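You operate a simulated robot arm through the tools that you are given. There is no shell and no other tool. Be economical: measure what you need, move in short steps, check, and stop when the job is done.

The job below is to be done with a simulated two-armed robot. You get a single attempt, and the scene is never put back.

## Task
Put one of the yellow dust caps from the top of the orange bench in the big orange tray. Stack the green box that says "520" from the top of the pink table on top of the green box that says "597". Take the black elbow on the top of the pink table and put it away on the middle of the green bench. Take the red box that says "829" from the top of the purple table and leave it on the lower shelf of the blue bench. Take the shim tube with the smallest size on its label from the top of the purple table and put it on the top of the tool cart. Put the black foam on the top of the blue bench. Take the small red dust cap from the top of the orange bench and put it on the white sticker there. The order is free. Set down upright: black elbow.

Only the result counts: the job must be done as asked and must still hold three seconds after the hand-in. Knocking over, shifting, dropping, spilling or breaking anything else fails it. A push-on lid holds only when it is set on centred and level and pressed home; a screw cap is set on level and turned clockwise until tight.

## Robot
Two 7-joint arms with two-finger grippers on one trunk, on a base that drives. Base frame: it is fixed to the floor where the robot stands at the start and does not move with it; the origin is under the middle of the robot, x ahead of it, y to its left, z up; the surface under the hand at the start is at about z = 820. Units: mm, degrees, N and s.
The left shoulder is at the start at [70, 139, 1230], the right one opposite. With the tool pointing down near the work surface each hand reaches from about 460 to 740 mm from the robot's upright axis, wherever it stands, measured 20 degrees to its own side. Places, roughly: big orange tray (40x26x11 cm) [-1100, 3200, 300]; black elbow (7x4x7 cm) [-1200, 3500, 900]; black foam (12x9x3 cm) [800, 2100, 900]; green box [-1000, 3750, 1000]; lower shelf of the blue bench [800, -1900, 200]; middle of the green bench [-1000, 17700, 700]; red box [750, 2750, 1000]; shim tube [750, 2000, 1000]; small red dust cap (3x3x2 cm) [600, -700, 800]; top of the blue bench [800, -1900, 800]; top of the tool cart (22x30 cm) [-2840, 820, 860]; white sticker [500, -250, 750]; yellow dust cap (3x3x3 cm) [500, 100, 800]. Payload 3.43 kg a hand.
Tool frame (each hand has its own): the origin (TCP) lies between the finger pads and is the grasp point; the fingertips stand 30 mm ahead of it; z points along the fingers, y is the line along which they close. Largest opening 104 mm; the body of the gripper starts 57 mm behind the TCP.
Orientation is that of the tool frame in the base frame, as a unit quaternion [x, y, z, w]. With the fingers straight down and closing along the base's y, the tool's x points along the base's -x, its y along +y and its z along -z.

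## Interface
- The arms move only by the tool arm_command. It takes "left_plan", "right_plan" or both (then of equal length, played together; a hand with none holds still); each is a list of rows, each a list of 7 numbers: the shift along the base's x, y, z in mm, then the turn, a rotation vector about the base's x, y, z in degrees, then the opening in per cent of the stroke, from 0 (shut) to 100 (fully open). In form: [[tx, ty, tz, rx, ry, rz, hand], ...]. A call has 1 to 12 rows; each row is the pose to reach, as a shift and turn from the pose commanded when the call began. A row lasts 0.2 s, in which the tool goes at most 50 mm and 8.6 degrees; a call with a longer step from one row to the next is refused whole, and so is a gripper value outside its range. Where a pose cannot be reached the arm comes as near as it can. A force on the tool above 40 N (or 10 N above the force at the start of the call, whichever is more), or a blocked arm, ends the call early, and 0.2 s more pass. Each finger travels about 45 mm/s and halts on what it meets, pressing with about 32 N; the grip force reading is that of the motor and also rises with nothing between the fingers. The clock runs only during rows and for 0.2 s after the last one: add rows that repeat a pose to give the fingers time. The reply holds the time, the measured pose of the TCP, the force on the tool along the base axes, the opening and the grip force, in the units named above and with some noise, with the torque about the TCP (base axes, N m) and any sound that the robot's microphone picked up.
- Cameras (640 x 400 px; columns grow to the right, rows downward): "scene" is now at [134.3, -10.3, 1455.5]; the picture's right is [-0.24, -0.97, 0.00], its down [-0.64, 0.16, -0.75] and it looks along [0.73, -0.18, -0.66] (base axes); focal length 277 px, centre (320, 200). "left" rides on the left gripper at [67, -18, -90] in its tool frame; the picture's right is [0.25, 0.97, 0.00], its down [-0.73, 0.19, -0.66] and it looks along [-0.64, 0.17, 0.75] (tool axes); focal length 218 px, centre (320, 200). "right" rides on the right gripper at [67, 18, -90] in its tool frame; the picture's right is [-0.25, 0.97, 0.00], its down [-0.73, -0.19, -0.66] and it looks along [-0.64, -0.17, 0.75] (tool axes); focal length 218 px, centre (320, 200). There is no depth. A picture from a camera that has moved, and an enlarged one, comes with that camera's place and axes in the base frame and with its lens. The place of the scene camera against the robot may be out by one fixed shift of up to 18 mm in any direction.
- get_image(camera): a new picture of that camera. No time passes.
- slide_trunk(by): slides the trunk up (or, below 0, down) by that many mm; the arms and the scene camera ride with it, the base frame stays. It gives what a move gives, with no picture.
- steer(legs): drives the robot by 1 to 6 legs, each [ahead, left, turn to the left] in mm, mm and degrees, along the robot's own axes; the way and the turn of a leg run together, so that a leg with both is an arc; at most 1500 mm and 180 degrees a leg. The arms and the cameras ride along, it lands a little off, and it stops where it bumps. It gives what a move gives.
- aim_head(pan, tilt): turns the head with the scene camera to pan (to the left, within 86 degrees either way) and tilt (down, from -29 to 69), counted from straight ahead of the robot. It gives what a move gives.
- enlarge(camera, box): a new picture of the part [left, top, right, bottom] of that camera's present view, enlarged. No time passes.
- finish_job(): hands the job in; it is judged then, once.

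Work in short steps. Places have to be worked out from the pictures, the camera data and where the tool is seen: move nearer, look again, correct. Check each grasp and each placing, and mend what went wrong. You have 207 turns and 202 pictures in all, those below and enlarged ones among them. Open the grippers and draw the arms clear of the work before you hand the job in, unless the task says otherwise.

The tools are called after "Call:" by a JSON object that holds its "fn" and its "kwargs". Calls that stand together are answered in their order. arm_command: Moves the arms, as the interface text tells. Its arguments: {"type":"object","properties":{"left_plan":{"type":"array"},"right_plan":{"type":"array"}},"required":[]} The other tools are called the same way: slide_trunk (by) slides the trunk up or down; steer (legs) drives the base; aim_head (pan, tilt) turns the head that bears the scene camera; get_image (camera) takes a picture; enlarge (camera, box) takes an enlarged picture of a part of a camera's view; finish_job () hands the job in.

At the start:

```text
time_s: 0.0
left_tool_pos: [610.8, 52.3, 1128.9]
left_ee_rot: [0.0, 1.0, 0.0, 0.0]
left_ft_force: [-0.7, 0.1, -0.3]
left_wrist_torque: [0.02, 0.0, -0.02]
left_opening: 104.0
left_grip_force: 0.0
right_tool_pos: [392.8, -330.9, 1109.4]
right_ee_rot: [0.0, 1.0, 0.0, 0.0]
right_ft_force: [0.4, -0.3, 1.1]
right_wrist_torque: [0.0, 0.02, 0.01]
right_opening: 104.2
right_grip_force: 0.1
trunk travel left (down, up): [-725.0, 215.0]
robot x, y, heading: [-0.8, -2.8, -0.1]
head pan, tilt: [-13.7, 41.5]
```

scene: 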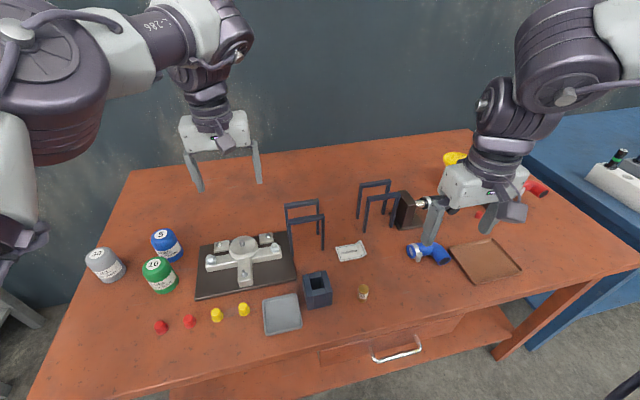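
right: 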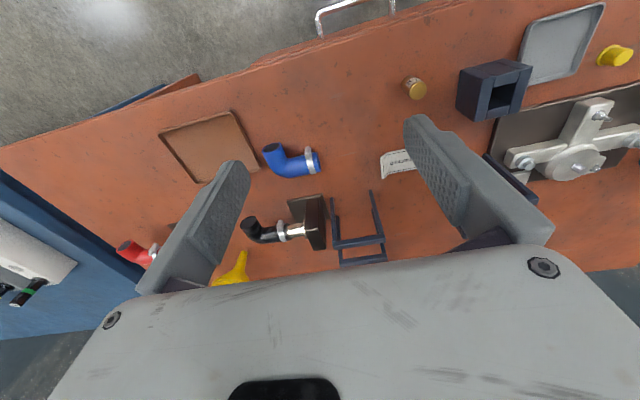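
left: 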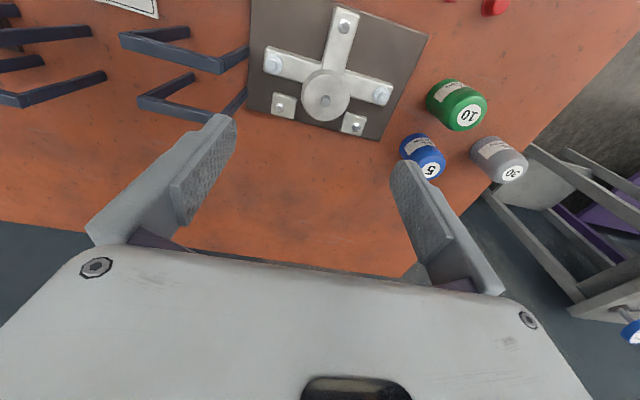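

I'll look closer at the bench first.

Call:
{"fn": "enlarge", "kwargs": {"camera": "scene", "box": [100, 220, 400, 400]}}

Call:
{"fn": "enlarge", "kwargs": {"camera": "scene", "box": [340, 130, 640, 310]}}

```text
2.13 times, centred on (250, 310) of scene
camera zoom: at [134.3, -10.3, 1455.5], right [-0.24, -0.97, 0.0], down [-0.64, 0.16, -0.75], along [0.73, -0.18, -0.66], focal length 590 px, centre (469, -35)
```

zoom: 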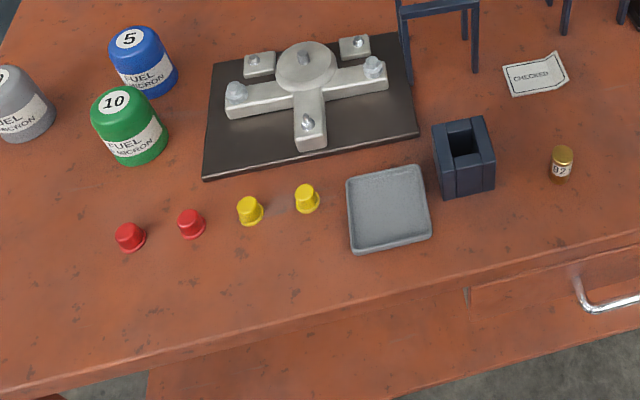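

```text
2.13 times, centred on (490, 220) of scene
camera zoom: at [134.3, -10.3, 1455.5], right [-0.24, -0.97, 0.0], down [-0.64, 0.16, -0.75], along [0.73, -0.18, -0.66], focal length 590 px, centre (-43, 157)
```

zoom: 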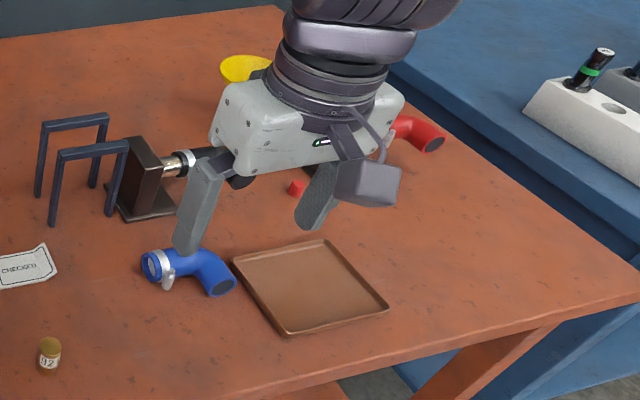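

Sticker triangulates to about [595,-222,820]; the small red cap to about [635,-665,830]. I drive right so the right hand can reach the cap and look again.

Call:
{"fn": "steer", "kwargs": {"legs": [[0, -450, 0]]}}

Call:
{"fn": "get_image", "kwargs": {"camera": "right"}}

Call:
{"fn": "get_image", "kwargs": {"camera": "scene"}}

```text
time_s: 2.7
left_tool_pos: [611.2, -391.5, 1128.9]
left_ee_rot: [0.0, 1.0, 0.0, 0.0]
left_ft_force: [0.2, 0.2, 0.4]
left_wrist_torque: [0.01, -0.02, 0.01]
left_opening: 104.0
left_grip_force: 0.1
right_tool_pos: [391.2, -774.8, 1109.9]
right_ee_rot: [0.0, 1.0, -0.002, 0.0]
right_ft_force: [-0.4, -0.3, 1.0]
right_wrist_torque: [-0.02, 0.02, 0.0]
right_opening: 103.8
right_grip_force: 0.1
trunk travel left (down, up): [-725.0, 215.0]
robot x, y, heading: [0.5, -446.4, -0.1]
head pan, tilt: [-13.7, 41.5]
```

```text
196 pictures are left
camera right: at [324.3, -756.4, 1200.0], right [0.25, 0.97, 0.0], down [0.73, -0.19, 0.66], along [0.64, -0.17, -0.75], focal length 218 px, centre (320, 200)
```

right: 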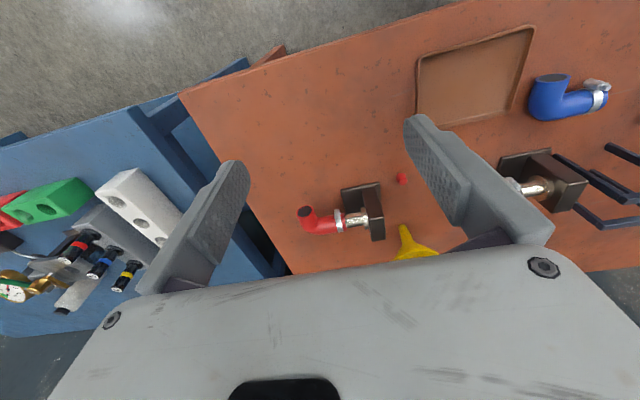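

```text
195 pictures are left
camera scene: at [133.9, -454.0, 1455.5], right [-0.24, -0.97, 0.0], down [-0.64, 0.16, -0.75], along [0.73, -0.18, -0.66], focal length 277 px, centre (320, 200)
```

scene: 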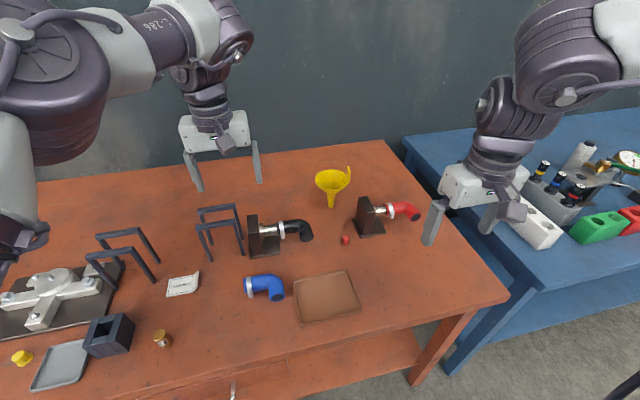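

The wrist camera puts the red cap near [622,-658,832]. I move the right hand above it, fingers partly open.

Call:
{"fn": "arm_command", "kwargs": {"right_plan": [[40, 20, -20, 0, 0, 0, 80], [80, 40, -40, 0, 0, 0, 60], [120, 60, -60, 0, 0, 0, 55], [160, 80, -80, 0, 0, 0, 50], [200, 100, -100, 0, 0, 0, 50], [231, 117, -130, 0, 0, 0, 50], [231, 117, -150, 0, 0, 0, 50], [231, 117, -150, 0, 0, 0, 50]]}}

Call:
{"fn": "get_image", "kwargs": {"camera": "right"}}

```text
time_s: 4.5
left_tool_pos: [611.6, -392.7, 1129.5]
left_ee_rot: [0.0, 1.0, 0.001, 0.0]
left_ft_force: [-0.1, 0.5, 0.7]
left_wrist_torque: [0.0, -0.05, 0.05]
left_opening: 104.1
left_grip_force: 0.1
right_tool_pos: [547.2, -710.6, 991.7]
right_ee_rot: [0.001, 1.0, 0.0, 0.001]
right_ft_force: [0.1, 0.0, 0.5]
right_wrist_torque: [0.0, -0.02, 0.04]
right_opening: 51.7
right_grip_force: 0.0
right hand out of reach, approached as far as the arm can: row 4, 5, 6, 7, 8
trunk travel left (down, up): [-725.0, 215.0]
robot x, y, heading: [-1.7, -444.4, -0.1]
head pan, tilt: [-13.7, 41.5]
```

```text
194 pictures are left
camera right: at [479.6, -691.8, 1082.9], right [0.25, 0.97, 0.0], down [0.73, -0.19, 0.66], along [0.64, -0.17, -0.75], focal length 218 px, centre (320, 200)
```

right: 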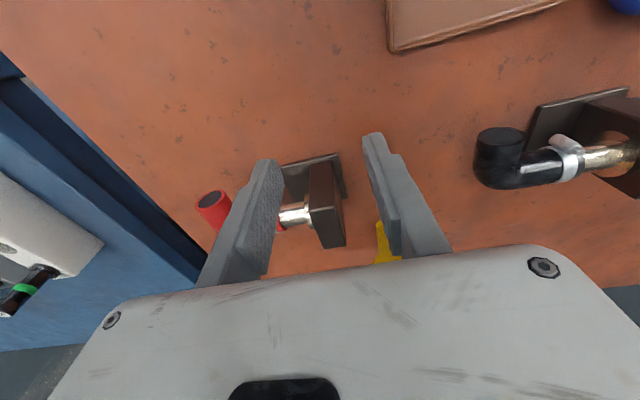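

The arm stopped short at x=547 though that should be within reach; I try a small separate move to see which way it is limited.

Call:
{"fn": "arm_command", "kwargs": {"right_plan": [[0, 25, -20, 0, 0, 0, 50], [10, 50, -40, 0, 0, 0, 50], [40, 50, -40, 0, 0, 0, 50], [70, 50, -40, 0, 0, 0, 50], [70, 50, -40, 0, 0, 0, 50]]}}

Call:
{"fn": "get_image", "kwargs": {"camera": "right"}}

```text
time_s: 5.7
left_tool_pos: [610.2, -393.5, 1128.3]
left_ee_rot: [0.0, 1.0, 0.0, 0.0]
left_ft_force: [-1.0, 0.2, -0.1]
left_wrist_torque: [0.03, -0.01, 0.0]
left_opening: 104.0
left_grip_force: 0.0
right_tool_pos: [544.7, -711.7, 984.3]
right_ee_rot: [0.001, 1.0, 0.001, 0.001]
right_ft_force: [0.2, -0.4, 0.1]
right_wrist_torque: [0.01, -0.01, -0.03]
right_opening: 52.0
right_grip_force: 0.0
right hand out of reach, approached as far as the arm can: row 1, 2, 3, 4, 5
trunk travel left (down, up): [-725.0, 215.0]
robot x, y, heading: [-0.2, -446.6, -0.2]
head pan, tilt: [-13.7, 41.5]
```

```text
193 pictures are left
camera right: at [477.5, -692.3, 1075.9], right [0.25, 0.97, 0.0], down [0.73, -0.19, 0.66], along [0.64, -0.17, -0.75], focal length 218 px, centre (320, 200)
```

right: 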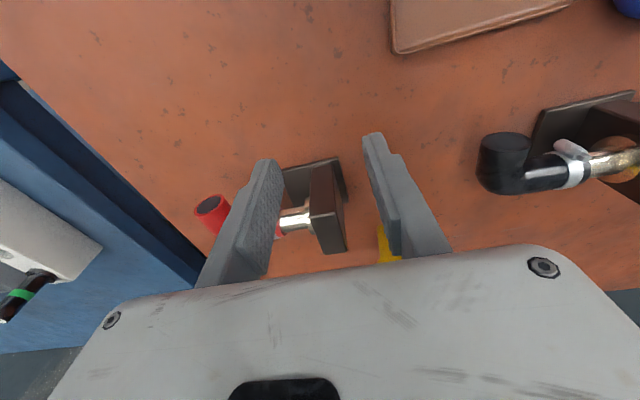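

The limit is likely from the tool being high relative to the shoulder. I raise the trunk 150 and retry moving down from there.

Call:
{"fn": "slide_trunk", "kwargs": {"by": 150}}

Call:
{"fn": "arm_command", "kwargs": {"right_plan": [[0, 0, -40, 0, 0, 0, 50], [0, 0, -80, 0, 0, 0, 50], [0, 0, -120, 0, 0, 0, 50], [0, 0, -120, 0, 0, 0, 50]]}}

Call:
{"fn": "get_image", "kwargs": {"camera": "right"}}

```text
time_s: 7.5
left_tool_pos: [610.2, -393.6, 1278.6]
left_ee_rot: [0.0, 1.0, 0.0, -0.001]
left_ft_force: [0.6, -0.7, -0.2]
left_wrist_torque: [0.01, 0.02, 0.0]
left_opening: 103.8
left_grip_force: 0.1
right_tool_pos: [546.2, -711.3, 1135.9]
right_ee_rot: [0.001, 1.0, 0.001, 0.001]
right_ft_force: [-0.2, -0.3, 0.2]
right_wrist_torque: [-0.02, 0.01, 0.01]
right_opening: 51.9
right_grip_force: 0.0
trunk travel left (down, up): [-875.0, 65.0]
robot x, y, heading: [-1.3, -443.5, -0.1]
head pan, tilt: [-13.7, 41.5]
```

```text
time_s: 8.4
left_tool_pos: [611.6, -393.0, 1278.8]
left_ee_rot: [0.0, 1.0, 0.0, 0.0]
left_ft_force: [-0.2, 0.2, 0.3]
left_wrist_torque: [-0.01, 0.02, -0.03]
left_opening: 104.0
left_grip_force: 0.1
right_tool_pos: [511.1, -739.2, 1058.2]
right_ee_rot: [0.001, 1.0, 0.001, 0.002]
right_ft_force: [-0.6, -0.1, 0.7]
right_wrist_torque: [0.04, 0.0, 0.04]
right_opening: 51.7
right_grip_force: 0.0
right hand out of reach, approached as far as the arm can: row 1, 2, 3, 4
trunk travel left (down, up): [-875.0, 65.0]
robot x, y, heading: [0.1, -445.6, -0.0]
head pan, tilt: [-13.7, 41.5]
```

```text
192 pictures are left
camera right: at [443.0, -720.5, 1149.0], right [0.25, 0.97, 0.0], down [0.73, -0.19, 0.66], along [0.64, -0.17, -0.75], focal length 218 px, centre (320, 200)
```

right: 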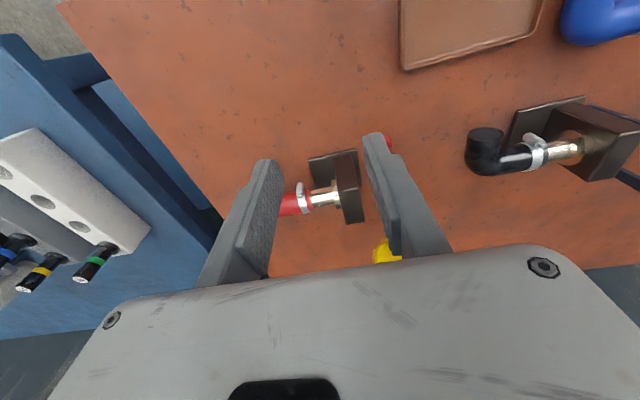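

Lowering pulled it further back, so the arm seems stuck against a joint limit rather than at full stretch. I retract and see what baseline the command uses.

Call:
{"fn": "arm_command", "kwargs": {"right_plan": [[-40, 0, 0, 0, 0, 0, 50], [-80, 0, 0, 0, 0, 0, 50], [-120, 0, 0, 0, 0, 0, 50], [-120, 0, 0, 0, 0, 0, 50]]}}

Call:
{"fn": "get_image", "kwargs": {"camera": "scene"}}

```text
time_s: 9.4
left_tool_pos: [610.6, -392.6, 1280.0]
left_ee_rot: [0.0, 1.0, 0.0, 0.001]
left_ft_force: [0.5, 0.9, 0.6]
left_wrist_torque: [0.03, 0.0, 0.01]
left_opening: 103.9
left_grip_force: 0.1
right_tool_pos: [389.4, -737.4, 1057.3]
right_ee_rot: [0.001, 1.0, 0.001, 0.0]
right_ft_force: [-0.4, 0.0, -0.4]
right_wrist_torque: [0.02, 0.0, 0.03]
right_opening: 51.8
right_grip_force: 0.1
trunk travel left (down, up): [-875.0, 65.0]
robot x, y, heading: [-2.2, -445.1, -0.0]
head pan, tilt: [-13.7, 41.5]
```

```text
191 pictures are left
camera scene: at [134.6, -455.2, 1605.4], right [-0.24, -0.97, 0.0], down [-0.64, 0.16, -0.75], along [0.73, -0.18, -0.66], focal length 277 px, centre (320, 200)
```

scene: 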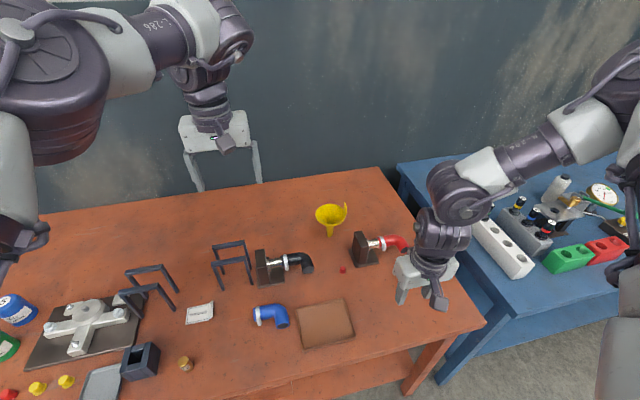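

The baseline is the reached pose. The right elbow sits far out sideways; I test whether turning the tool about vertical frees more reach.

Call:
{"fn": "arm_command", "kwargs": {"right_plan": [[0, 0, 0, 0, 0, -8, 50], [0, 0, 0, 0, 0, -16, 50], [0, 0, 0, 0, 0, -24, 50], [0, 0, 0, 0, 0, -32, 50], [0, 0, 0, 0, 0, -40, 50], [40, 20, 0, 0, 0, -45, 50], [80, 40, 0, 0, 0, -45, 50], [120, 60, 0, 0, 0, -45, 50], [160, 80, 0, 0, 0, -45, 50], [200, 80, 0, 0, 0, -45, 50], [240, 80, 0, 0, 0, -45, 50]]}}

Call:
{"fn": "get_image", "kwargs": {"camera": "scene"}}

```text
time_s: 11.8
left_tool_pos: [610.8, -393.2, 1279.4]
left_ee_rot: [0.0, 1.0, 0.0, 0.0]
left_ft_force: [0.4, -0.1, 0.0]
left_wrist_torque: [-0.05, 0.01, 0.0]
left_opening: 104.0
left_grip_force: 0.1
right_tool_pos: [585.6, -780.8, 1159.0]
right_ee_rot: [0.383, 0.924, 0.0, 0.0]
right_ft_force: [0.1, -0.2, 0.1]
right_wrist_torque: [-0.02, 0.0, -0.03]
right_opening: 52.2
right_grip_force: 0.1
right hand out of reach, approached as far as the arm can: row 2, 3, 4, 5, 6, 7, 8, 9, 10, 11
trunk travel left (down, up): [-875.0, 65.0]
robot x, y, heading: [1.4, -445.5, 0.1]
head pan, tilt: [-13.7, 41.5]
```

```text
190 pictures are left
camera scene: at [133.8, -455.4, 1605.5], right [-0.24, -0.97, 0.0], down [-0.64, 0.16, -0.75], along [0.73, -0.18, -0.66], focal length 277 px, centre (320, 200)
```

scene: 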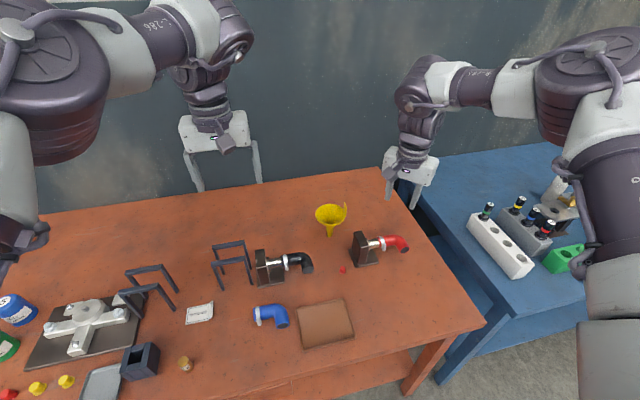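

Negative yaw is worse, so wrist yaw is the limit; I turn positive to +40 while pulling inward.

Call:
{"fn": "arm_command", "kwargs": {"right_plan": [[-20, 0, 0, 0, 0, 8, 50], [-40, 0, 0, 0, 0, 16, 50], [-60, 0, 0, 0, 0, 24, 50], [-80, 0, 0, 0, 0, 32, 50], [-100, 10, 0, 0, 0, 40, 50], [-120, 20, 0, 0, 0, 48, 50], [-120, 30, 0, 0, 0, 56, 50], [-120, 40, 0, 0, 0, 64, 50], [-120, 50, 0, 0, 0, 72, 50], [-120, 50, 0, 0, 0, 80, 50], [-120, 50, 0, 0, 0, 85, 50]]}}

Call:
{"fn": "arm_command", "kwargs": {"right_plan": [[30, 20, -20, 0, 0, 0, 50], [60, 40, -40, 0, 0, 0, 50], [90, 60, -60, 0, 0, 0, 50], [120, 70, -90, 0, 0, 0, 50], [150, 70, -120, 0, 0, 0, 50], [150, 70, -150, 0, 0, 0, 50], [150, 70, -150, 0, 0, 0, 50]]}}

Call:
{"fn": "get_image", "kwargs": {"camera": "right"}}

```text
time_s: 14.2
left_tool_pos: [610.6, -392.8, 1278.8]
left_ee_rot: [0.0, 1.0, -0.001, 0.0]
left_ft_force: [-0.4, 0.0, 0.7]
left_wrist_torque: [0.0, -0.02, -0.02]
left_opening: 104.0
left_grip_force: 0.0
right_tool_pos: [467.1, -733.2, 1160.6]
right_ee_rot: [-0.342, 0.94, 0.001, 0.0]
right_ft_force: [0.0, -0.8, 0.4]
right_wrist_torque: [-0.03, 0.01, 0.01]
right_opening: 52.1
right_grip_force: 0.0
trunk travel left (down, up): [-875.0, 65.0]
robot x, y, heading: [-2.2, -446.6, -0.1]
head pan, tilt: [-13.7, 41.5]
```

```text
time_s: 15.8
left_tool_pos: [609.7, -393.0, 1280.0]
left_ee_rot: [0.0, 1.0, 0.0, 0.0]
left_ft_force: [-0.4, -0.4, 0.3]
left_wrist_torque: [-0.01, 0.0, -0.02]
left_opening: 104.3
left_grip_force: 0.1
right_tool_pos: [529.5, -727.0, 1090.5]
right_ee_rot: [-0.342, 0.94, 0.002, 0.002]
right_ft_force: [-0.2, -0.4, -0.2]
right_wrist_torque: [0.0, 0.02, 0.02]
right_opening: 52.0
right_grip_force: 0.1
right hand out of reach, approached as far as the arm can: row 3, 4, 5, 6, 7
trunk travel left (down, up): [-875.0, 65.0]
robot x, y, heading: [4.1, -442.8, -0.1]
head pan, tilt: [-13.7, 41.5]
```

```text
189 pictures are left
camera right: at [466.1, -754.9, 1180.7], right [-0.43, 0.9, 0.0], down [0.68, 0.32, 0.66], along [0.6, 0.28, -0.75], focal length 218 px, centre (320, 200)
```

right: 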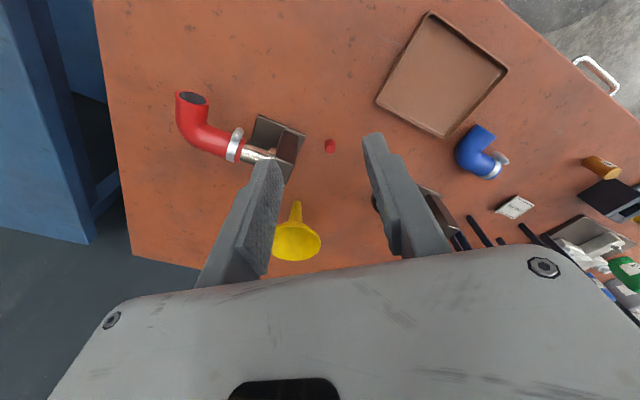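

I bring the right arm to the mirror of the left arm's starting pose, then extend from there.

Call:
{"fn": "arm_command", "kwargs": {"right_plan": [[-20, 20, 30, 0, 0, -5, 50], [-20, 45, 60, 0, 0, -10, 50], [-20, 70, 90, 0, 0, -15, 50], [-10, 95, 120, 0, 0, -20, 50], [0, 120, 150, 0, 0, -25, 50], [10, 145, 170, 0, 0, -30, 50], [30, 170, 180, 0, 0, -35, 50], [50, 190, 185, 0, 0, -40, 50], [70, 210, 190, 0, 0, -40, 50], [82, 227, 190, 0, 0, -40, 50]]}}

Call:
{"fn": "arm_command", "kwargs": {"right_plan": [[0, -20, -40, 0, 0, 0, 50], [0, -50, -80, 0, 0, 0, 50], [0, -80, -120, 0, 0, 0, 50], [0, -110, -160, 0, 0, 0, 50], [5, -140, -190, 0, 0, 0, 50], [10, -158, -220, 0, 0, 0, 50], [10, -158, -260, 0, 0, 0, 50], [10, -158, -300, 0, 0, 0, 50], [10, -158, -300, 0, 0, 0, 50]]}}

Call:
{"fn": "get_image", "kwargs": {"camera": "right"}}

Call:
{"fn": "get_image", "kwargs": {"camera": "scene"}}

```text
time_s: 18.1
left_tool_pos: [610.8, -393.6, 1279.1]
left_ee_rot: [0.0, 1.0, -0.001, 0.0]
left_ft_force: [0.2, -0.7, -0.1]
left_wrist_torque: [0.01, 0.01, 0.02]
left_opening: 104.0
left_grip_force: 0.1
right_tool_pos: [490.3, -646.5, 1258.7]
right_ee_rot: [0.001, 1.0, 0.003, 0.003]
right_ft_force: [-1.5, -0.7, 0.7]
right_wrist_torque: [0.01, 0.0, -0.01]
right_opening: 52.0
right_grip_force: 0.1
right hand out of reach, approached as far as the arm can: row 4, 5, 6, 7, 8, 9, 10
trunk travel left (down, up): [-875.0, 65.0]
robot x, y, heading: [1.4, -444.5, -0.5]
head pan, tilt: [-13.7, 41.5]
```

```text
time_s: 20.1
left_tool_pos: [609.9, -393.5, 1279.1]
left_ee_rot: [0.0, 1.0, 0.0, 0.0]
left_ft_force: [-0.9, 0.3, -0.2]
left_wrist_torque: [0.0, 0.0, 0.01]
left_opening: 103.9
left_grip_force: 0.0
right_tool_pos: [477.4, -813.5, 1004.0]
right_ee_rot: [0.001, 1.0, 0.0, 0.001]
right_ft_force: [-0.2, 0.6, 0.3]
right_wrist_torque: [0.01, -0.02, -0.01]
right_opening: 52.3
right_grip_force: 0.0
right hand out of reach, approached as far as the arm can: row 7, 8, 9
trunk travel left (down, up): [-875.0, 65.0]
robot x, y, heading: [0.1, -445.4, -0.2]
head pan, tilt: [-13.7, 41.5]
```

```text
188 pictures are left
camera right: at [409.2, -795.5, 1094.6], right [0.25, 0.97, 0.0], down [0.73, -0.19, 0.66], along [0.64, -0.17, -0.75], focal length 218 px, centre (320, 200)
```

right: 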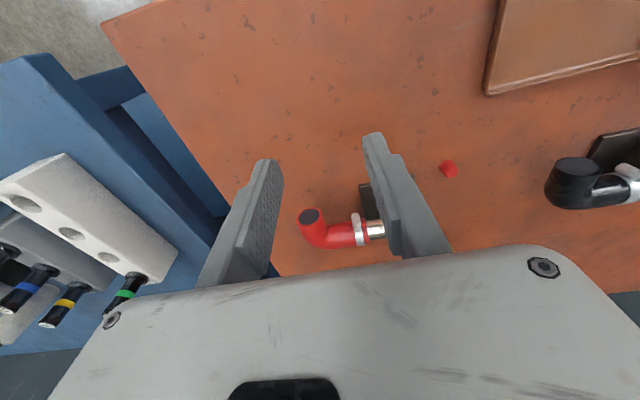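

```text
187 pictures are left
camera scene: at [134.2, -456.0, 1605.4], right [-0.24, -0.97, 0.0], down [-0.64, 0.16, -0.75], along [0.73, -0.18, -0.66], focal length 277 px, centre (320, 200)
```

scene: 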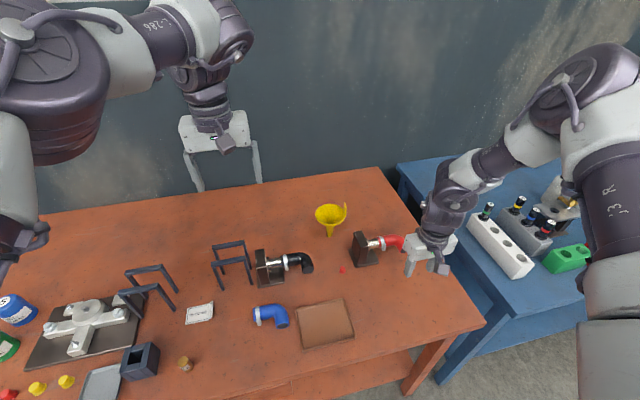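

Right arm remains limited in an awkward posture. I retract it high and use the left hand instead, driving further right.

Call:
{"fn": "arm_command", "kwargs": {"right_plan": [[-20, 10, 40, 0, 0, 0, 50], [-40, 20, 80, 0, 0, 0, 50], [-60, 30, 120, 0, 0, 0, 50], [-80, 38, 160, 0, 0, 0, 50], [-85, 38, 200, 0, 0, 0, 50], [-85, 38, 240, 0, 0, 0, 50]]}}

Call:
{"fn": "steer", "kwargs": {"legs": [[0, -415, 0]]}}

Call:
{"fn": "arm_command", "kwargs": {"left_plan": [[0, 30, -40, 0, 0, 0, 80], [0, 60, -80, 0, 0, 0, 60], [0, 90, -120, 0, 0, 0, 50], [0, 120, -160, 0, 0, 0, 50], [5, 150, -200, 0, 0, 0, 50], [10, 150, -240, 0, 0, 0, 50], [10, 150, -280, 0, 0, 0, 50]]}}

Call:
{"fn": "get_image", "kwargs": {"camera": "left"}}

Call:
{"fn": "get_image", "kwargs": {"camera": "scene"}}

```text
time_s: 21.4
left_tool_pos: [610.5, -392.2, 1278.4]
left_ee_rot: [0.0, 1.0, -0.001, 0.0]
left_ft_force: [-0.4, 0.6, 0.0]
left_wrist_torque: [-0.01, 0.03, -0.01]
left_opening: 104.0
left_grip_force: 0.0
right_tool_pos: [391.8, -776.1, 1245.1]
right_ee_rot: [0.0, 1.0, -0.001, 0.001]
right_ft_force: [-0.8, 0.2, -0.4]
right_wrist_torque: [-0.01, 0.01, -0.01]
right_opening: 52.1
right_grip_force: 0.2
trunk travel left (down, up): [-875.0, 65.0]
robot x, y, heading: [-1.9, -443.2, -0.2]
head pan, tilt: [-13.7, 41.5]
```

```text
time_s: 24.0
left_tool_pos: [610.9, -803.3, 1278.1]
left_ee_rot: [-0.002, 1.0, -0.001, 0.0]
left_ft_force: [0.2, 0.4, -0.2]
left_wrist_torque: [-0.02, 0.01, 0.05]
left_opening: 104.0
left_grip_force: 0.1
right_tool_pos: [393.9, -1188.7, 1245.2]
right_ee_rot: [-0.001, 1.0, 0.0, 0.001]
right_ft_force: [0.1, 1.4, -0.4]
right_wrist_torque: [-0.04, 0.01, -0.01]
right_opening: 51.8
right_grip_force: 0.0
trunk travel left (down, up): [-875.0, 65.0]
robot x, y, heading: [0.0, -859.1, 0.1]
head pan, tilt: [-13.7, 41.5]
```

```text
refused: row 5 steps farther than a row can; nothing moved
```

```text
186 pictures are left
camera left: at [544.2, -820.7, 1368.4], right [-0.26, 0.97, 0.0], down [0.73, 0.19, 0.66], along [0.64, 0.17, -0.75], focal length 218 px, centre (320, 200)
```

left: 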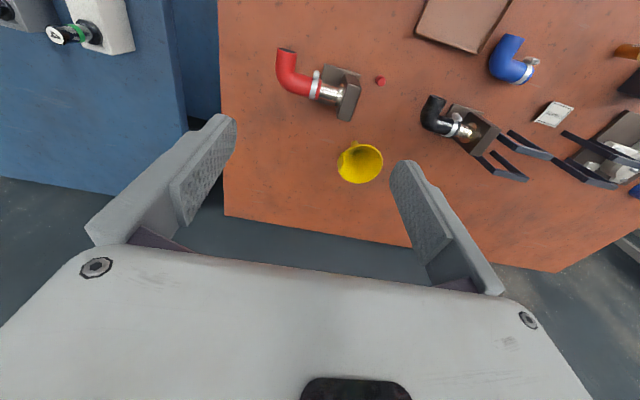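

```text
185 pictures are left
camera scene: at [134.0, -867.0, 1605.5], right [-0.23, -0.97, 0.0], down [-0.64, 0.15, -0.75], along [0.73, -0.18, -0.66], focal length 277 px, centre (320, 200)
```

scene: 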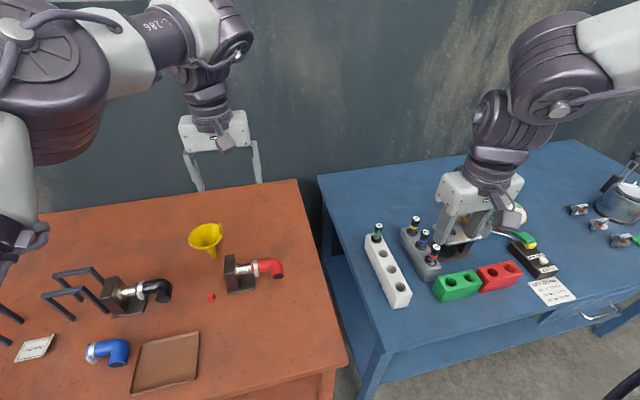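

The cap is again at [623,-658,832]. I bring the left hand over it.

Call:
{"fn": "arm_command", "kwargs": {"left_plan": [[0, 25, -35, 0, 0, 0, 80], [0, 50, -70, 0, 0, 0, 60], [0, 75, -105, 0, 0, 0, 50], [0, 100, -140, 0, 0, 0, 50], [5, 125, -175, 0, 0, 0, 50], [11, 145, -205, 0, 0, 0, 50], [11, 145, -245, 0, 0, 0, 50], [11, 145, -275, 0, 0, 0, 50]]}}

Call:
{"fn": "get_image", "kwargs": {"camera": "left"}}

```text
time_s: 25.8
left_tool_pos: [624.9, -661.7, 1004.5]
left_ee_rot: [-0.001, 1.0, 0.0, 0.0]
left_ft_force: [0.7, 0.0, 0.1]
left_wrist_torque: [-0.01, -0.01, 0.0]
left_opening: 52.0
left_grip_force: 0.1
right_tool_pos: [394.9, -1190.5, 1243.6]
right_ee_rot: [-0.001, 1.0, 0.0, 0.001]
right_ft_force: [0.0, 0.2, -0.6]
right_wrist_torque: [0.01, 0.02, 0.0]
right_opening: 51.9
right_grip_force: 0.0
trunk travel left (down, up): [-875.0, 65.0]
robot x, y, heading: [0.2, -861.8, 0.3]
head pan, tilt: [-13.7, 41.5]
```

```text
184 pictures are left
camera left: at [556.8, -679.3, 1093.5], right [-0.26, 0.97, 0.0], down [0.73, 0.19, 0.66], along [0.63, 0.17, -0.75], focal length 218 px, centre (320, 200)
```

left: 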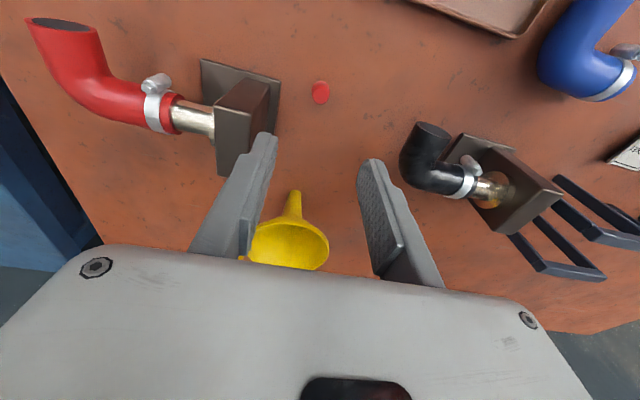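

Left arm reaches well. The bracket beside the cap may be tall; I check its height before going down.

Call:
{"fn": "enlarge", "kwargs": {"camera": "scene", "box": [180, 200, 300, 320]}}

Call:
{"fn": "enlarge", "kwargs": {"camera": "left", "box": [180, 40, 400, 180]}}

```text
3.33 times, centred on (240, 260) of scene
camera zoom: at [135.2, -869.4, 1605.4], right [-0.23, -0.97, 0.0], down [-0.65, 0.16, -0.75], along [0.73, -0.18, -0.66], focal length 922 px, centre (587, 0)
```

zoom: 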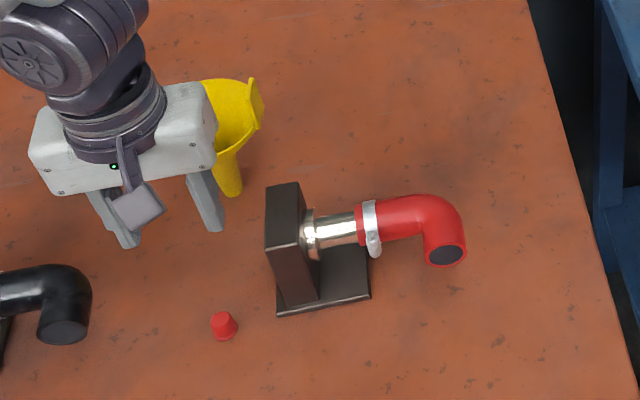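

```text
2.86 times, centred on (290, 110) of left
camera zoom: at [556.8, -679.3, 1093.5], right [-0.26, 0.97, 0.0], down [0.73, 0.19, 0.66], along [0.63, 0.17, -0.75], focal length 624 px, centre (406, 457)
```

zoom: 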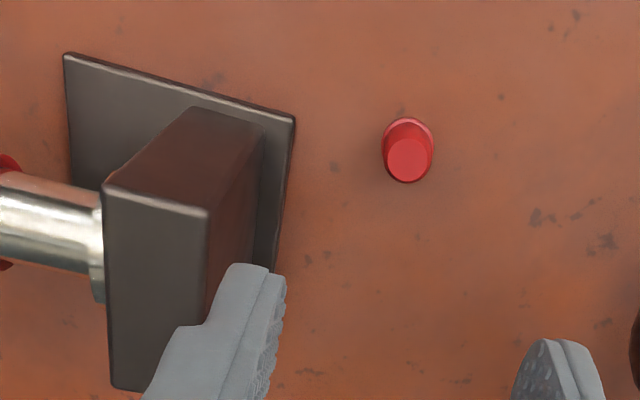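

Bracket top is z≈918 with its face at y≈-716, so I offset the hand 9 mm away from it and go down to TCP z≈854, then close.

Call:
{"fn": "arm_command", "kwargs": {"left_plan": [[-4, 9, -30, 0, 0, 0, 48], [-4, 9, -70, 0, 0, 0, 48], [-4, 9, -110, 0, 0, 0, 48], [-4, 9, -140, 0, 0, 0, 48], [-4, 9, -152, 0, 0, 0, 48], [-4, 9, -152, 0, 0, 0, 48]]}}

Call:
{"fn": "get_image", "kwargs": {"camera": "left"}}

```text
time_s: 27.2
left_tool_pos: [617.0, -652.5, 850.7]
left_ee_rot: [-0.001, 1.0, -0.001, -0.001]
left_ft_force: [1.0, 0.4, -0.2]
left_wrist_torque: [-0.01, -0.01, 0.02]
left_opening: 50.0
left_grip_force: 0.1
right_tool_pos: [394.5, -1190.1, 1243.4]
right_ee_rot: [0.0, 1.0, 0.002, 0.001]
right_ft_force: [0.1, -0.6, -0.3]
right_wrist_torque: [0.02, 0.0, -0.01]
right_opening: 52.0
right_grip_force: 0.1
trunk travel left (down, up): [-875.0, 65.0]
robot x, y, heading: [1.0, -858.8, 0.1]
head pan, tilt: [-13.7, 41.5]
```

```text
181 pictures are left
camera left: at [550.6, -669.9, 940.6], right [-0.25, 0.97, 0.0], down [0.73, 0.19, 0.66], along [0.63, 0.17, -0.75], focal length 218 px, centre (320, 200)
```

left: 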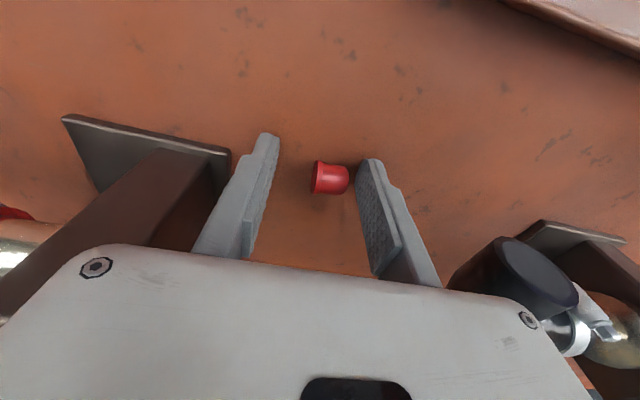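

The cap got tipped onto its side (now at ≈[622,-644]). It only has to end on the sticker, so I centre on it and grip it along its axis.

Call:
{"fn": "arm_command", "kwargs": {"left_plan": [[2, 4, 0, 0, 0, 0, 48], [5, 8, 0, 0, 0, 0, 48], [5, 8, 0, 0, 0, 0, 30], [5, 8, 0, 0, 0, 0, 15], [5, 8, 0, 0, 0, 0, 5], [5, 8, 0, 0, 0, 0, 0], [5, 8, 0, 0, 0, 0, 0]]}}

Call:
{"fn": "get_image", "kwargs": {"camera": "left"}}

```text
time_s: 28.8
left_tool_pos: [619.0, -645.5, 852.9]
left_ee_rot: [-0.002, 1.0, 0.0, 0.0]
left_ft_force: [-0.8, -0.5, 0.4]
left_wrist_torque: [-0.02, -0.01, 0.02]
left_opening: 16.4
left_grip_force: 31.8
left hand out of reach, approached as far as the arm can: row 2, 3, 4, 5, 6, 7
right_tool_pos: [393.9, -1190.3, 1244.0]
right_ee_rot: [-0.001, 1.0, 0.001, 0.001]
right_ft_force: [-0.6, 0.6, 0.5]
right_wrist_torque: [0.01, -0.01, 0.0]
right_opening: 52.2
right_grip_force: 0.0
trunk travel left (down, up): [-875.0, 65.0]
robot x, y, heading: [1.1, -858.4, 0.0]
head pan, tilt: [-13.7, 41.5]
```

```text
180 pictures are left
camera left: at [553.4, -662.9, 943.3], right [-0.26, 0.97, 0.0], down [0.73, 0.19, 0.66], along [0.64, 0.17, -0.75], focal length 218 px, centre (320, 200)
```

left: 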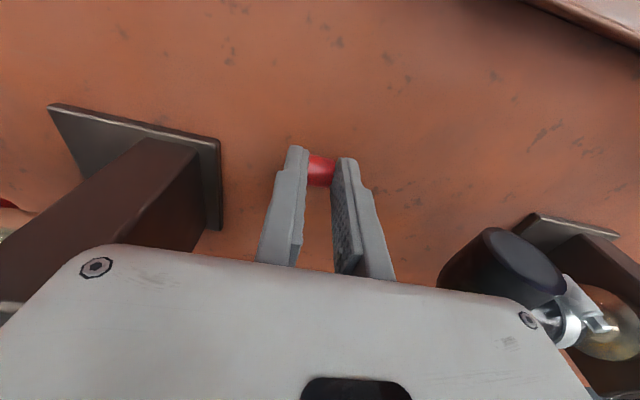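

Gripped (16 mm wide). I lift it and drive left 425 to bring the hand over the sticker.

Call:
{"fn": "arm_command", "kwargs": {"left_plan": [[0, 5, 40, 0, 0, 0, 0], [-5, 5, 80, 0, 0, 0, 0], [-10, 5, 120, 0, 0, 0, 0], [-20, 5, 160, 0, 0, 0, 0], [-25, 5, 200, 0, 0, 0, 0], [-25, 5, 240, 0, 0, 0, 0]]}}

Call:
{"fn": "steer", "kwargs": {"legs": [[0, 425, 0]]}}

Call:
{"fn": "get_image", "kwargs": {"camera": "left"}}

```text
time_s: 30.2
left_tool_pos: [594.4, -642.3, 1092.3]
left_ee_rot: [-0.001, 1.0, 0.0, 0.0]
left_ft_force: [0.6, -0.6, 0.7]
left_wrist_torque: [-0.03, 0.01, 0.0]
left_opening: 16.3
left_grip_force: 32.2
right_tool_pos: [391.7, -1190.5, 1243.7]
right_ee_rot: [-0.001, 1.0, 0.001, 0.002]
right_ft_force: [0.2, -0.9, 0.2]
right_wrist_torque: [0.01, 0.01, -0.02]
right_opening: 51.9
right_grip_force: 0.2
trunk travel left (down, up): [-875.0, 65.0]
robot x, y, heading: [-2.8, -860.5, 0.1]
head pan, tilt: [-13.7, 41.5]
```

```text
time_s: 32.8
left_tool_pos: [597.7, -221.6, 1091.8]
left_ee_rot: [0.003, 1.0, 0.0, 0.0]
left_ft_force: [-0.2, -0.7, 0.3]
left_wrist_torque: [0.02, 0.01, -0.02]
left_opening: 16.3
left_grip_force: 31.9
right_tool_pos: [392.2, -767.6, 1244.5]
right_ee_rot: [0.004, 1.0, 0.001, 0.0]
right_ft_force: [1.0, -1.0, 0.4]
right_wrist_torque: [0.01, -0.03, 0.0]
right_opening: 51.7
right_grip_force: 0.0
trunk travel left (down, up): [-875.0, 65.0]
robot x, y, heading: [0.1, -428.8, -0.4]
head pan, tilt: [-13.7, 41.5]
```

```text
179 pictures are left
camera left: at [531.5, -237.7, 1181.6], right [-0.25, 0.97, 0.0], down [0.73, 0.19, 0.66], along [0.64, 0.16, -0.75], focal length 218 px, centre (320, 200)
```

left: 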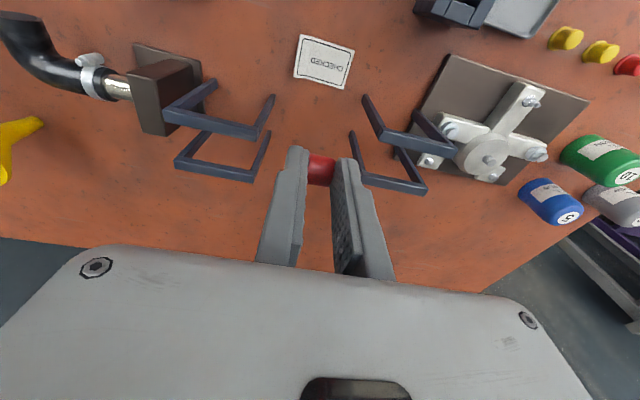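

The sticker centre is at ≈[585,-221,820], between the upright U-frames (legs clear of the gripper body). I go down to just above, then look.

Call:
{"fn": "arm_command", "kwargs": {"left_plan": [[-15, 0, -30, 0, 0, 0, 0], [-15, 0, -70, 0, 0, 0, 0], [-15, 0, -110, 0, 0, 0, 0], [-15, 0, -150, 0, 0, 0, 0], [-15, 0, -180, 0, 0, 0, 0], [-15, 0, -210, 0, 0, 0, 0], [-15, 0, -210, 0, 0, 0, 0]]}}

Call:
{"fn": "get_image", "kwargs": {"camera": "left"}}

```text
time_s: 34.4
left_tool_pos: [583.8, -219.5, 880.9]
left_ee_rot: [0.003, 1.0, 0.0, 0.0]
left_ft_force: [0.2, -0.7, 0.3]
left_wrist_torque: [0.03, 0.01, -0.02]
left_opening: 16.4
left_grip_force: 32.1
right_tool_pos: [392.1, -765.7, 1244.2]
right_ee_rot: [0.003, 1.0, 0.001, 0.001]
right_ft_force: [-0.2, -0.7, -0.3]
right_wrist_torque: [-0.01, -0.01, -0.01]
right_opening: 52.0
right_grip_force: 0.1
trunk travel left (down, up): [-875.0, 65.0]
robot x, y, heading: [1.4, -433.8, -0.1]
head pan, tilt: [-13.7, 41.5]
```

```text
178 pictures are left
camera left: at [516.6, -235.9, 970.4], right [-0.25, 0.97, 0.0], down [0.73, 0.19, 0.66], along [0.64, 0.16, -0.75], focal length 218 px, centre (320, 200)
```

left: 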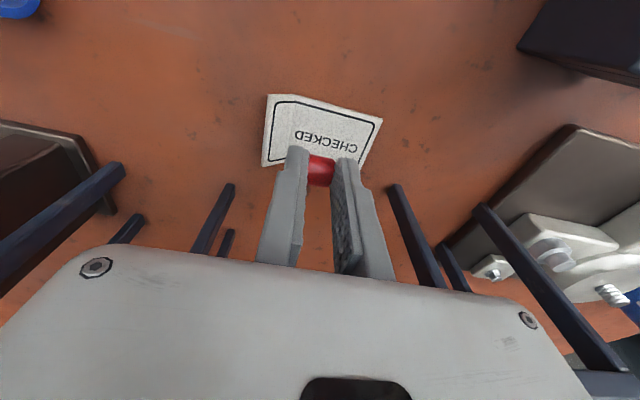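

The sticker centre is at ≈[581,-220]; the cap is right above it. I lower to table level (TCP ≈853) and release.

Call:
{"fn": "arm_command", "kwargs": {"left_plan": [[-2, 0, -15, 0, 0, 0, 0], [-2, 0, -27, 0, 0, 0, 0], [-2, 0, -28, 0, 0, 0, 0], [-2, 0, -28, 0, 0, 0, 20], [-2, 0, -28, 0, 0, 0, 35], [-2, 0, -28, 0, 0, 0, 38], [-2, 0, -28, 0, 0, 0, 38]]}}

Call:
{"fn": "get_image", "kwargs": {"camera": "left"}}

```text
time_s: 36.0
left_tool_pos: [581.3, -219.1, 855.0]
left_ee_rot: [0.003, 1.0, 0.0, 0.001]
left_ft_force: [0.1, -1.1, 0.5]
left_wrist_torque: [-0.01, -0.01, 0.02]
left_opening: 39.4
left_grip_force: 0.0
right_tool_pos: [392.8, -766.4, 1243.7]
right_ee_rot: [0.003, 1.0, 0.0, 0.001]
right_ft_force: [-0.7, -0.3, 0.6]
right_wrist_torque: [0.03, -0.04, 0.02]
right_opening: 52.1
right_grip_force: 0.0
trunk travel left (down, up): [-875.0, 65.0]
robot x, y, heading: [4.2, -431.9, -0.2]
head pan, tilt: [-13.7, 41.5]
```

```text
177 pictures are left
camera left: at [514.9, -236.2, 943.5], right [-0.25, 0.97, 0.0], down [0.73, 0.19, 0.66], along [0.64, 0.16, -0.75], focal length 218 px, centre (320, 200)
```

left: 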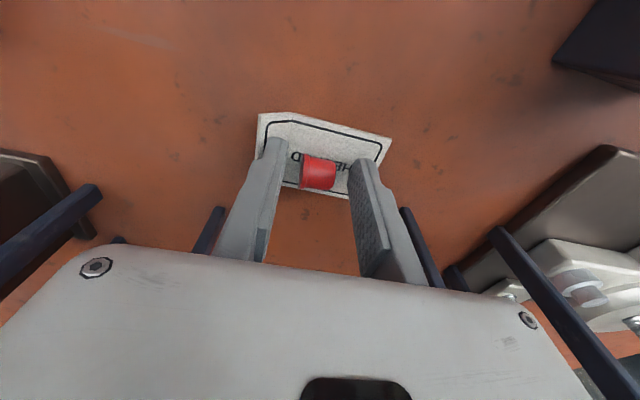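

Released on the sticker. I raise the hand straight up and check.

Call:
{"fn": "arm_command", "kwargs": {"left_plan": [[0, 0, 30, 0, 0, 0, 38], [0, 0, 70, 0, 0, 0, 38], [0, 0, 110, 0, 0, 0, 38], [0, 0, 150, 0, 0, 0, 38], [0, 0, 200, 0, 0, 0, 38], [0, 0, 240, 0, 0, 0, 38]]}}

Call:
{"fn": "enlarge", "kwargs": {"camera": "left", "box": [220, 20, 420, 145]}}

```text
time_s: 37.4
left_tool_pos: [580.7, -219.4, 1091.9]
left_ee_rot: [0.003, 1.0, 0.0, -0.001]
left_ft_force: [0.0, 0.6, -0.1]
left_wrist_torque: [0.01, 0.02, 0.0]
left_opening: 39.4
left_grip_force: 0.1
right_tool_pos: [391.1, -765.9, 1245.2]
right_ee_rot: [0.004, 1.0, 0.001, 0.001]
right_ft_force: [1.0, -0.4, 0.0]
right_wrist_torque: [0.02, -0.01, -0.01]
right_opening: 51.9
right_grip_force: 0.0
trunk travel left (down, up): [-875.0, 65.0]
robot x, y, heading: [-1.3, -430.6, -0.3]
head pan, tilt: [-13.7, 41.5]
```

```text
3.20 times, centred on (320, 82) of left
camera zoom: at [514.8, -235.9, 1181.3], right [-0.25, 0.97, 0.0], down [0.73, 0.19, 0.66], along [0.64, 0.16, -0.75], focal length 698 px, centre (320, 576)
```

zoom: 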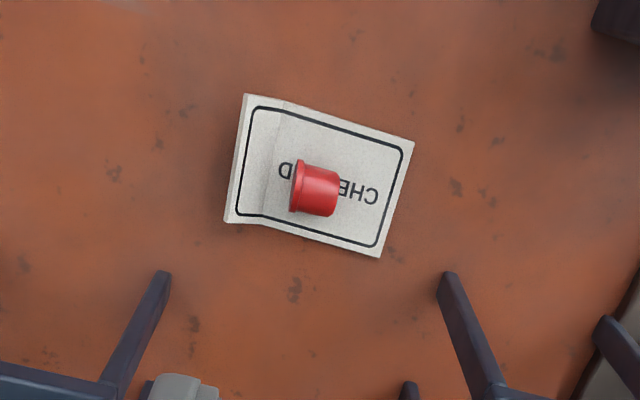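

Cap is well on the sticker. Next the yellow caps: drive left 400.

Call:
{"fn": "steer", "kwargs": {"legs": [[0, 400, 0]]}}

Call:
{"fn": "arm_command", "kwargs": {"left_plan": [[-30, -10, -10, 0, 0, 0, 45], [-70, -20, -20, 0, 0, 0, 45], [-95, -35, -50, 0, 0, 0, 45], [-95, -35, -92, 0, 0, 0, 45], [-95, -35, -92, 0, 0, 0, 45]]}}

Call:
{"fn": "get_image", "kwargs": {"camera": "left"}}

```text
time_s: 40.0
left_tool_pos: [586.0, 185.0, 1091.2]
left_ee_rot: [0.003, 1.0, 0.001, 0.0]
left_ft_force: [0.5, 0.4, 0.7]
left_wrist_torque: [0.02, 0.03, -0.06]
left_opening: 39.5
left_grip_force: 0.1
right_tool_pos: [394.5, -361.7, 1242.7]
right_ee_rot: [0.005, 1.0, 0.001, 0.0]
right_ft_force: [0.4, -0.3, 0.0]
right_wrist_torque: [0.03, -0.04, -0.03]
right_opening: 52.0
right_grip_force: 0.0
trunk travel left (down, up): [-875.0, 65.0]
robot x, y, heading: [3.3, -24.6, -0.6]
head pan, tilt: [-13.7, 41.5]
```

```text
time_s: 41.2
left_tool_pos: [489.7, 148.9, 998.9]
left_ee_rot: [0.004, 1.0, -0.001, 0.001]
left_ft_force: [-0.2, -0.2, -0.1]
left_wrist_torque: [0.02, 0.02, 0.01]
left_opening: 46.9
left_grip_force: 0.0
right_tool_pos: [393.6, -360.0, 1244.1]
right_ee_rot: [0.005, 1.0, 0.001, 0.001]
right_ft_force: [0.0, -0.7, 0.6]
right_wrist_torque: [0.02, 0.0, -0.02]
right_opening: 52.0
right_grip_force: 0.1
trunk travel left (down, up): [-875.0, 65.0]
robot x, y, heading: [2.8, -27.5, -0.3]
head pan, tilt: [-13.7, 41.5]
```

```text
175 pictures are left
camera left: at [422.9, 132.7, 1087.8], right [-0.25, 0.97, 0.0], down [0.73, 0.19, 0.66], along [0.64, 0.16, -0.75], focal length 218 px, centre (320, 200)
```

left: 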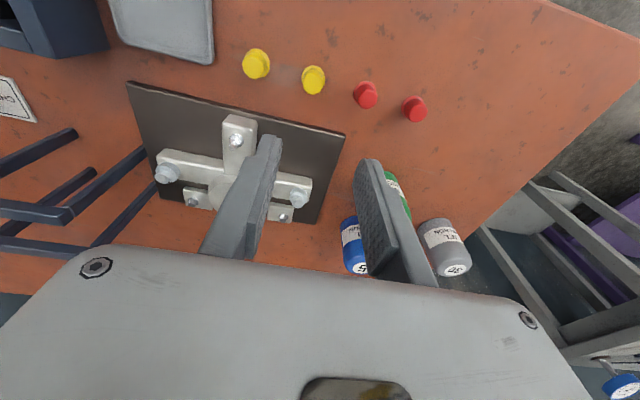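

Yellow cap at ≈[478,138]. I move over it to just above its top and look once more.

Call:
{"fn": "arm_command", "kwargs": {"left_plan": [[-11, -10, -30, 0, 0, 0, 50], [-11, -10, -60, 0, 0, 0, 50], [-11, -10, -90, 0, 0, 0, 50], [-11, -10, -90, 0, 0, 0, 50]]}}

Call:
{"fn": "get_image", "kwargs": {"camera": "left"}}

```text
time_s: 42.2
left_tool_pos: [480.3, 140.6, 908.9]
left_ee_rot: [0.003, 1.0, 0.0, 0.0]
left_ft_force: [0.3, 0.4, -1.1]
left_wrist_torque: [-0.01, 0.02, -0.02]
left_opening: 52.0
left_grip_force: 0.0
right_tool_pos: [393.7, -360.3, 1244.6]
right_ee_rot: [0.004, 1.0, 0.001, 0.0]
right_ft_force: [-0.1, 0.2, -0.9]
right_wrist_torque: [0.01, 0.01, 0.0]
right_opening: 51.7
right_grip_force: 0.0
trunk travel left (down, up): [-875.0, 65.0]
robot x, y, heading: [2.4, -25.5, -0.5]
head pan, tilt: [-13.7, 41.5]
```

```text
174 pictures are left
camera left: at [414.5, 124.4, 998.8], right [-0.25, 0.97, 0.0], down [0.73, 0.19, 0.66], along [0.64, 0.16, -0.75], focal length 218 px, centre (320, 200)
```

left: 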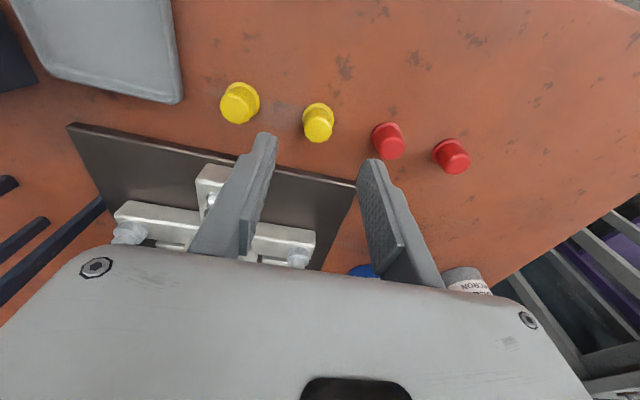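

Cap at ≈[476,138]; the red neighbour is only ~53 mm away, so I narrow to ~43 mm, descend to 855 and close.

Call:
{"fn": "arm_command", "kwargs": {"left_plan": [[-3, -3, 0, 0, 0, 0, 42], [-3, -3, 0, 0, 0, 0, 42], [-3, -3, -25, 0, 0, 0, 42], [-3, -3, -45, 0, 0, 0, 42], [-3, -3, -54, 0, 0, 0, 42], [-3, -3, -54, 0, 0, 0, 42], [-3, -3, -54, 0, 0, 0, 25], [-3, -3, -54, 0, 0, 0, 10], [-3, -3, -54, 0, 0, 0, 0], [-3, -3, -54, 0, 0, 0, 0]]}}

Call:
{"fn": "get_image", "kwargs": {"camera": "left"}}

```text
time_s: 44.4
left_tool_pos: [475.8, 138.8, 854.4]
left_ee_rot: [0.005, 1.0, -0.001, 0.0]
left_ft_force: [0.7, 0.3, -0.4]
left_wrist_torque: [0.01, 0.03, 0.03]
left_opening: 17.8
left_grip_force: 32.4
right_tool_pos: [394.5, -359.4, 1244.3]
right_ee_rot: [0.004, 1.0, 0.0, 0.002]
right_ft_force: [0.2, 0.0, -0.2]
right_wrist_torque: [0.0, -0.01, 0.03]
right_opening: 52.1
right_grip_force: 0.2
trunk travel left (down, up): [-875.0, 65.0]
robot x, y, heading: [0.8, -22.1, -0.5]
head pan, tilt: [-13.7, 41.5]
```

```text
173 pictures are left
camera left: at [410.5, 122.4, 944.7], right [-0.25, 0.97, 0.0], down [0.73, 0.19, 0.66], along [0.64, 0.16, -0.75], focal length 218 px, centre (320, 200)
```

left: 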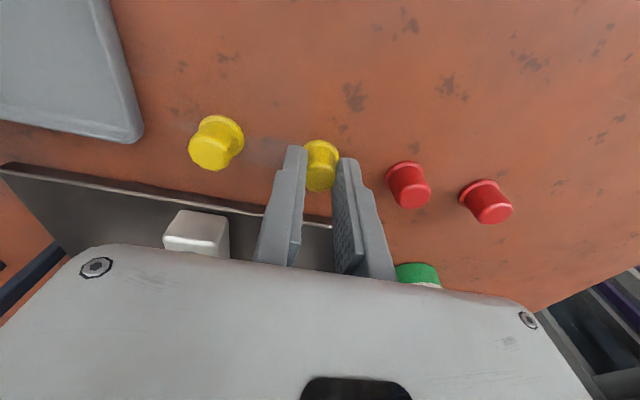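

Gripped at 18 mm. I lift it and look left with the head to plan the drive.

Call:
{"fn": "arm_command", "kwargs": {"left_plan": [[0, 0, 40, 0, 0, 0, 0], [0, 0, 80, 0, 0, 0, 0], [0, 0, 120, 0, 0, 0, 0], [0, 0, 160, 0, 0, 0, 0], [0, 0, 200, 0, 0, 0, 0], [-20, 20, 240, 0, 0, 0, 0], [-40, 40, 280, 0, 0, 0, 0]]}}

Call:
{"fn": "aim_head", "kwargs": {"pan": 60, "tilt": 25}}

Call:
{"fn": "get_image", "kwargs": {"camera": "scene"}}

```text
time_s: 46.0
left_tool_pos: [431.8, 180.7, 1136.2]
left_ee_rot: [0.005, 1.0, 0.0, 0.001]
left_ft_force: [-0.4, 0.8, 0.2]
left_wrist_torque: [0.0, -0.01, 0.01]
left_opening: 17.3
left_grip_force: 32.5
right_tool_pos: [392.3, -358.1, 1245.4]
right_ee_rot: [0.004, 1.0, 0.0, 0.002]
right_ft_force: [-1.1, 0.4, 0.2]
right_wrist_torque: [-0.02, -0.03, 0.0]
right_opening: 52.0
right_grip_force: 0.0
trunk travel left (down, up): [-875.0, 65.0]
robot x, y, heading: [2.4, -30.0, -0.8]
head pan, tilt: [-13.7, 41.5]
```

```text
time_s: 47.4
left_tool_pos: [434.9, 177.8, 1135.6]
left_ee_rot: [0.005, 1.0, 0.0, -0.001]
left_ft_force: [-0.1, 0.7, 0.3]
left_wrist_torque: [0.0, 0.0, 0.0]
left_opening: 17.6
left_grip_force: 31.6
right_tool_pos: [394.9, -359.9, 1244.7]
right_ee_rot: [0.005, 1.0, 0.001, 0.001]
right_ft_force: [0.0, 0.9, 0.5]
right_wrist_torque: [0.0, 0.01, -0.01]
right_opening: 52.1
right_grip_force: 0.0
trunk travel left (down, up): [-875.0, 65.0]
robot x, y, heading: [3.7, -24.8, -0.5]
head pan, tilt: [60.0, 25.0]
```

```text
172 pictures are left
camera scene: at [103.1, 64.0, 1631.1], right [0.86, -0.51, 0.0], down [-0.21, -0.36, -0.91], along [0.46, 0.78, -0.42], focal length 277 px, centre (320, 200)
```

scene: 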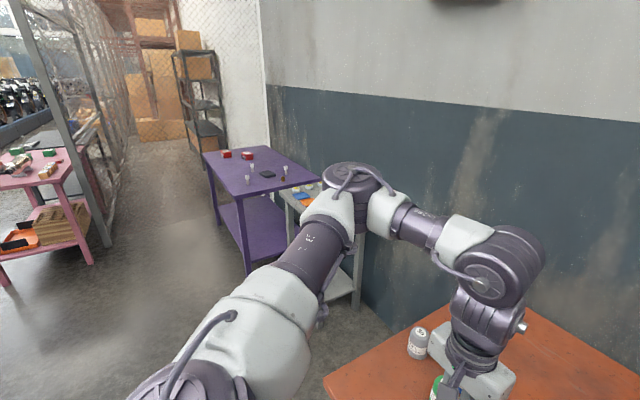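

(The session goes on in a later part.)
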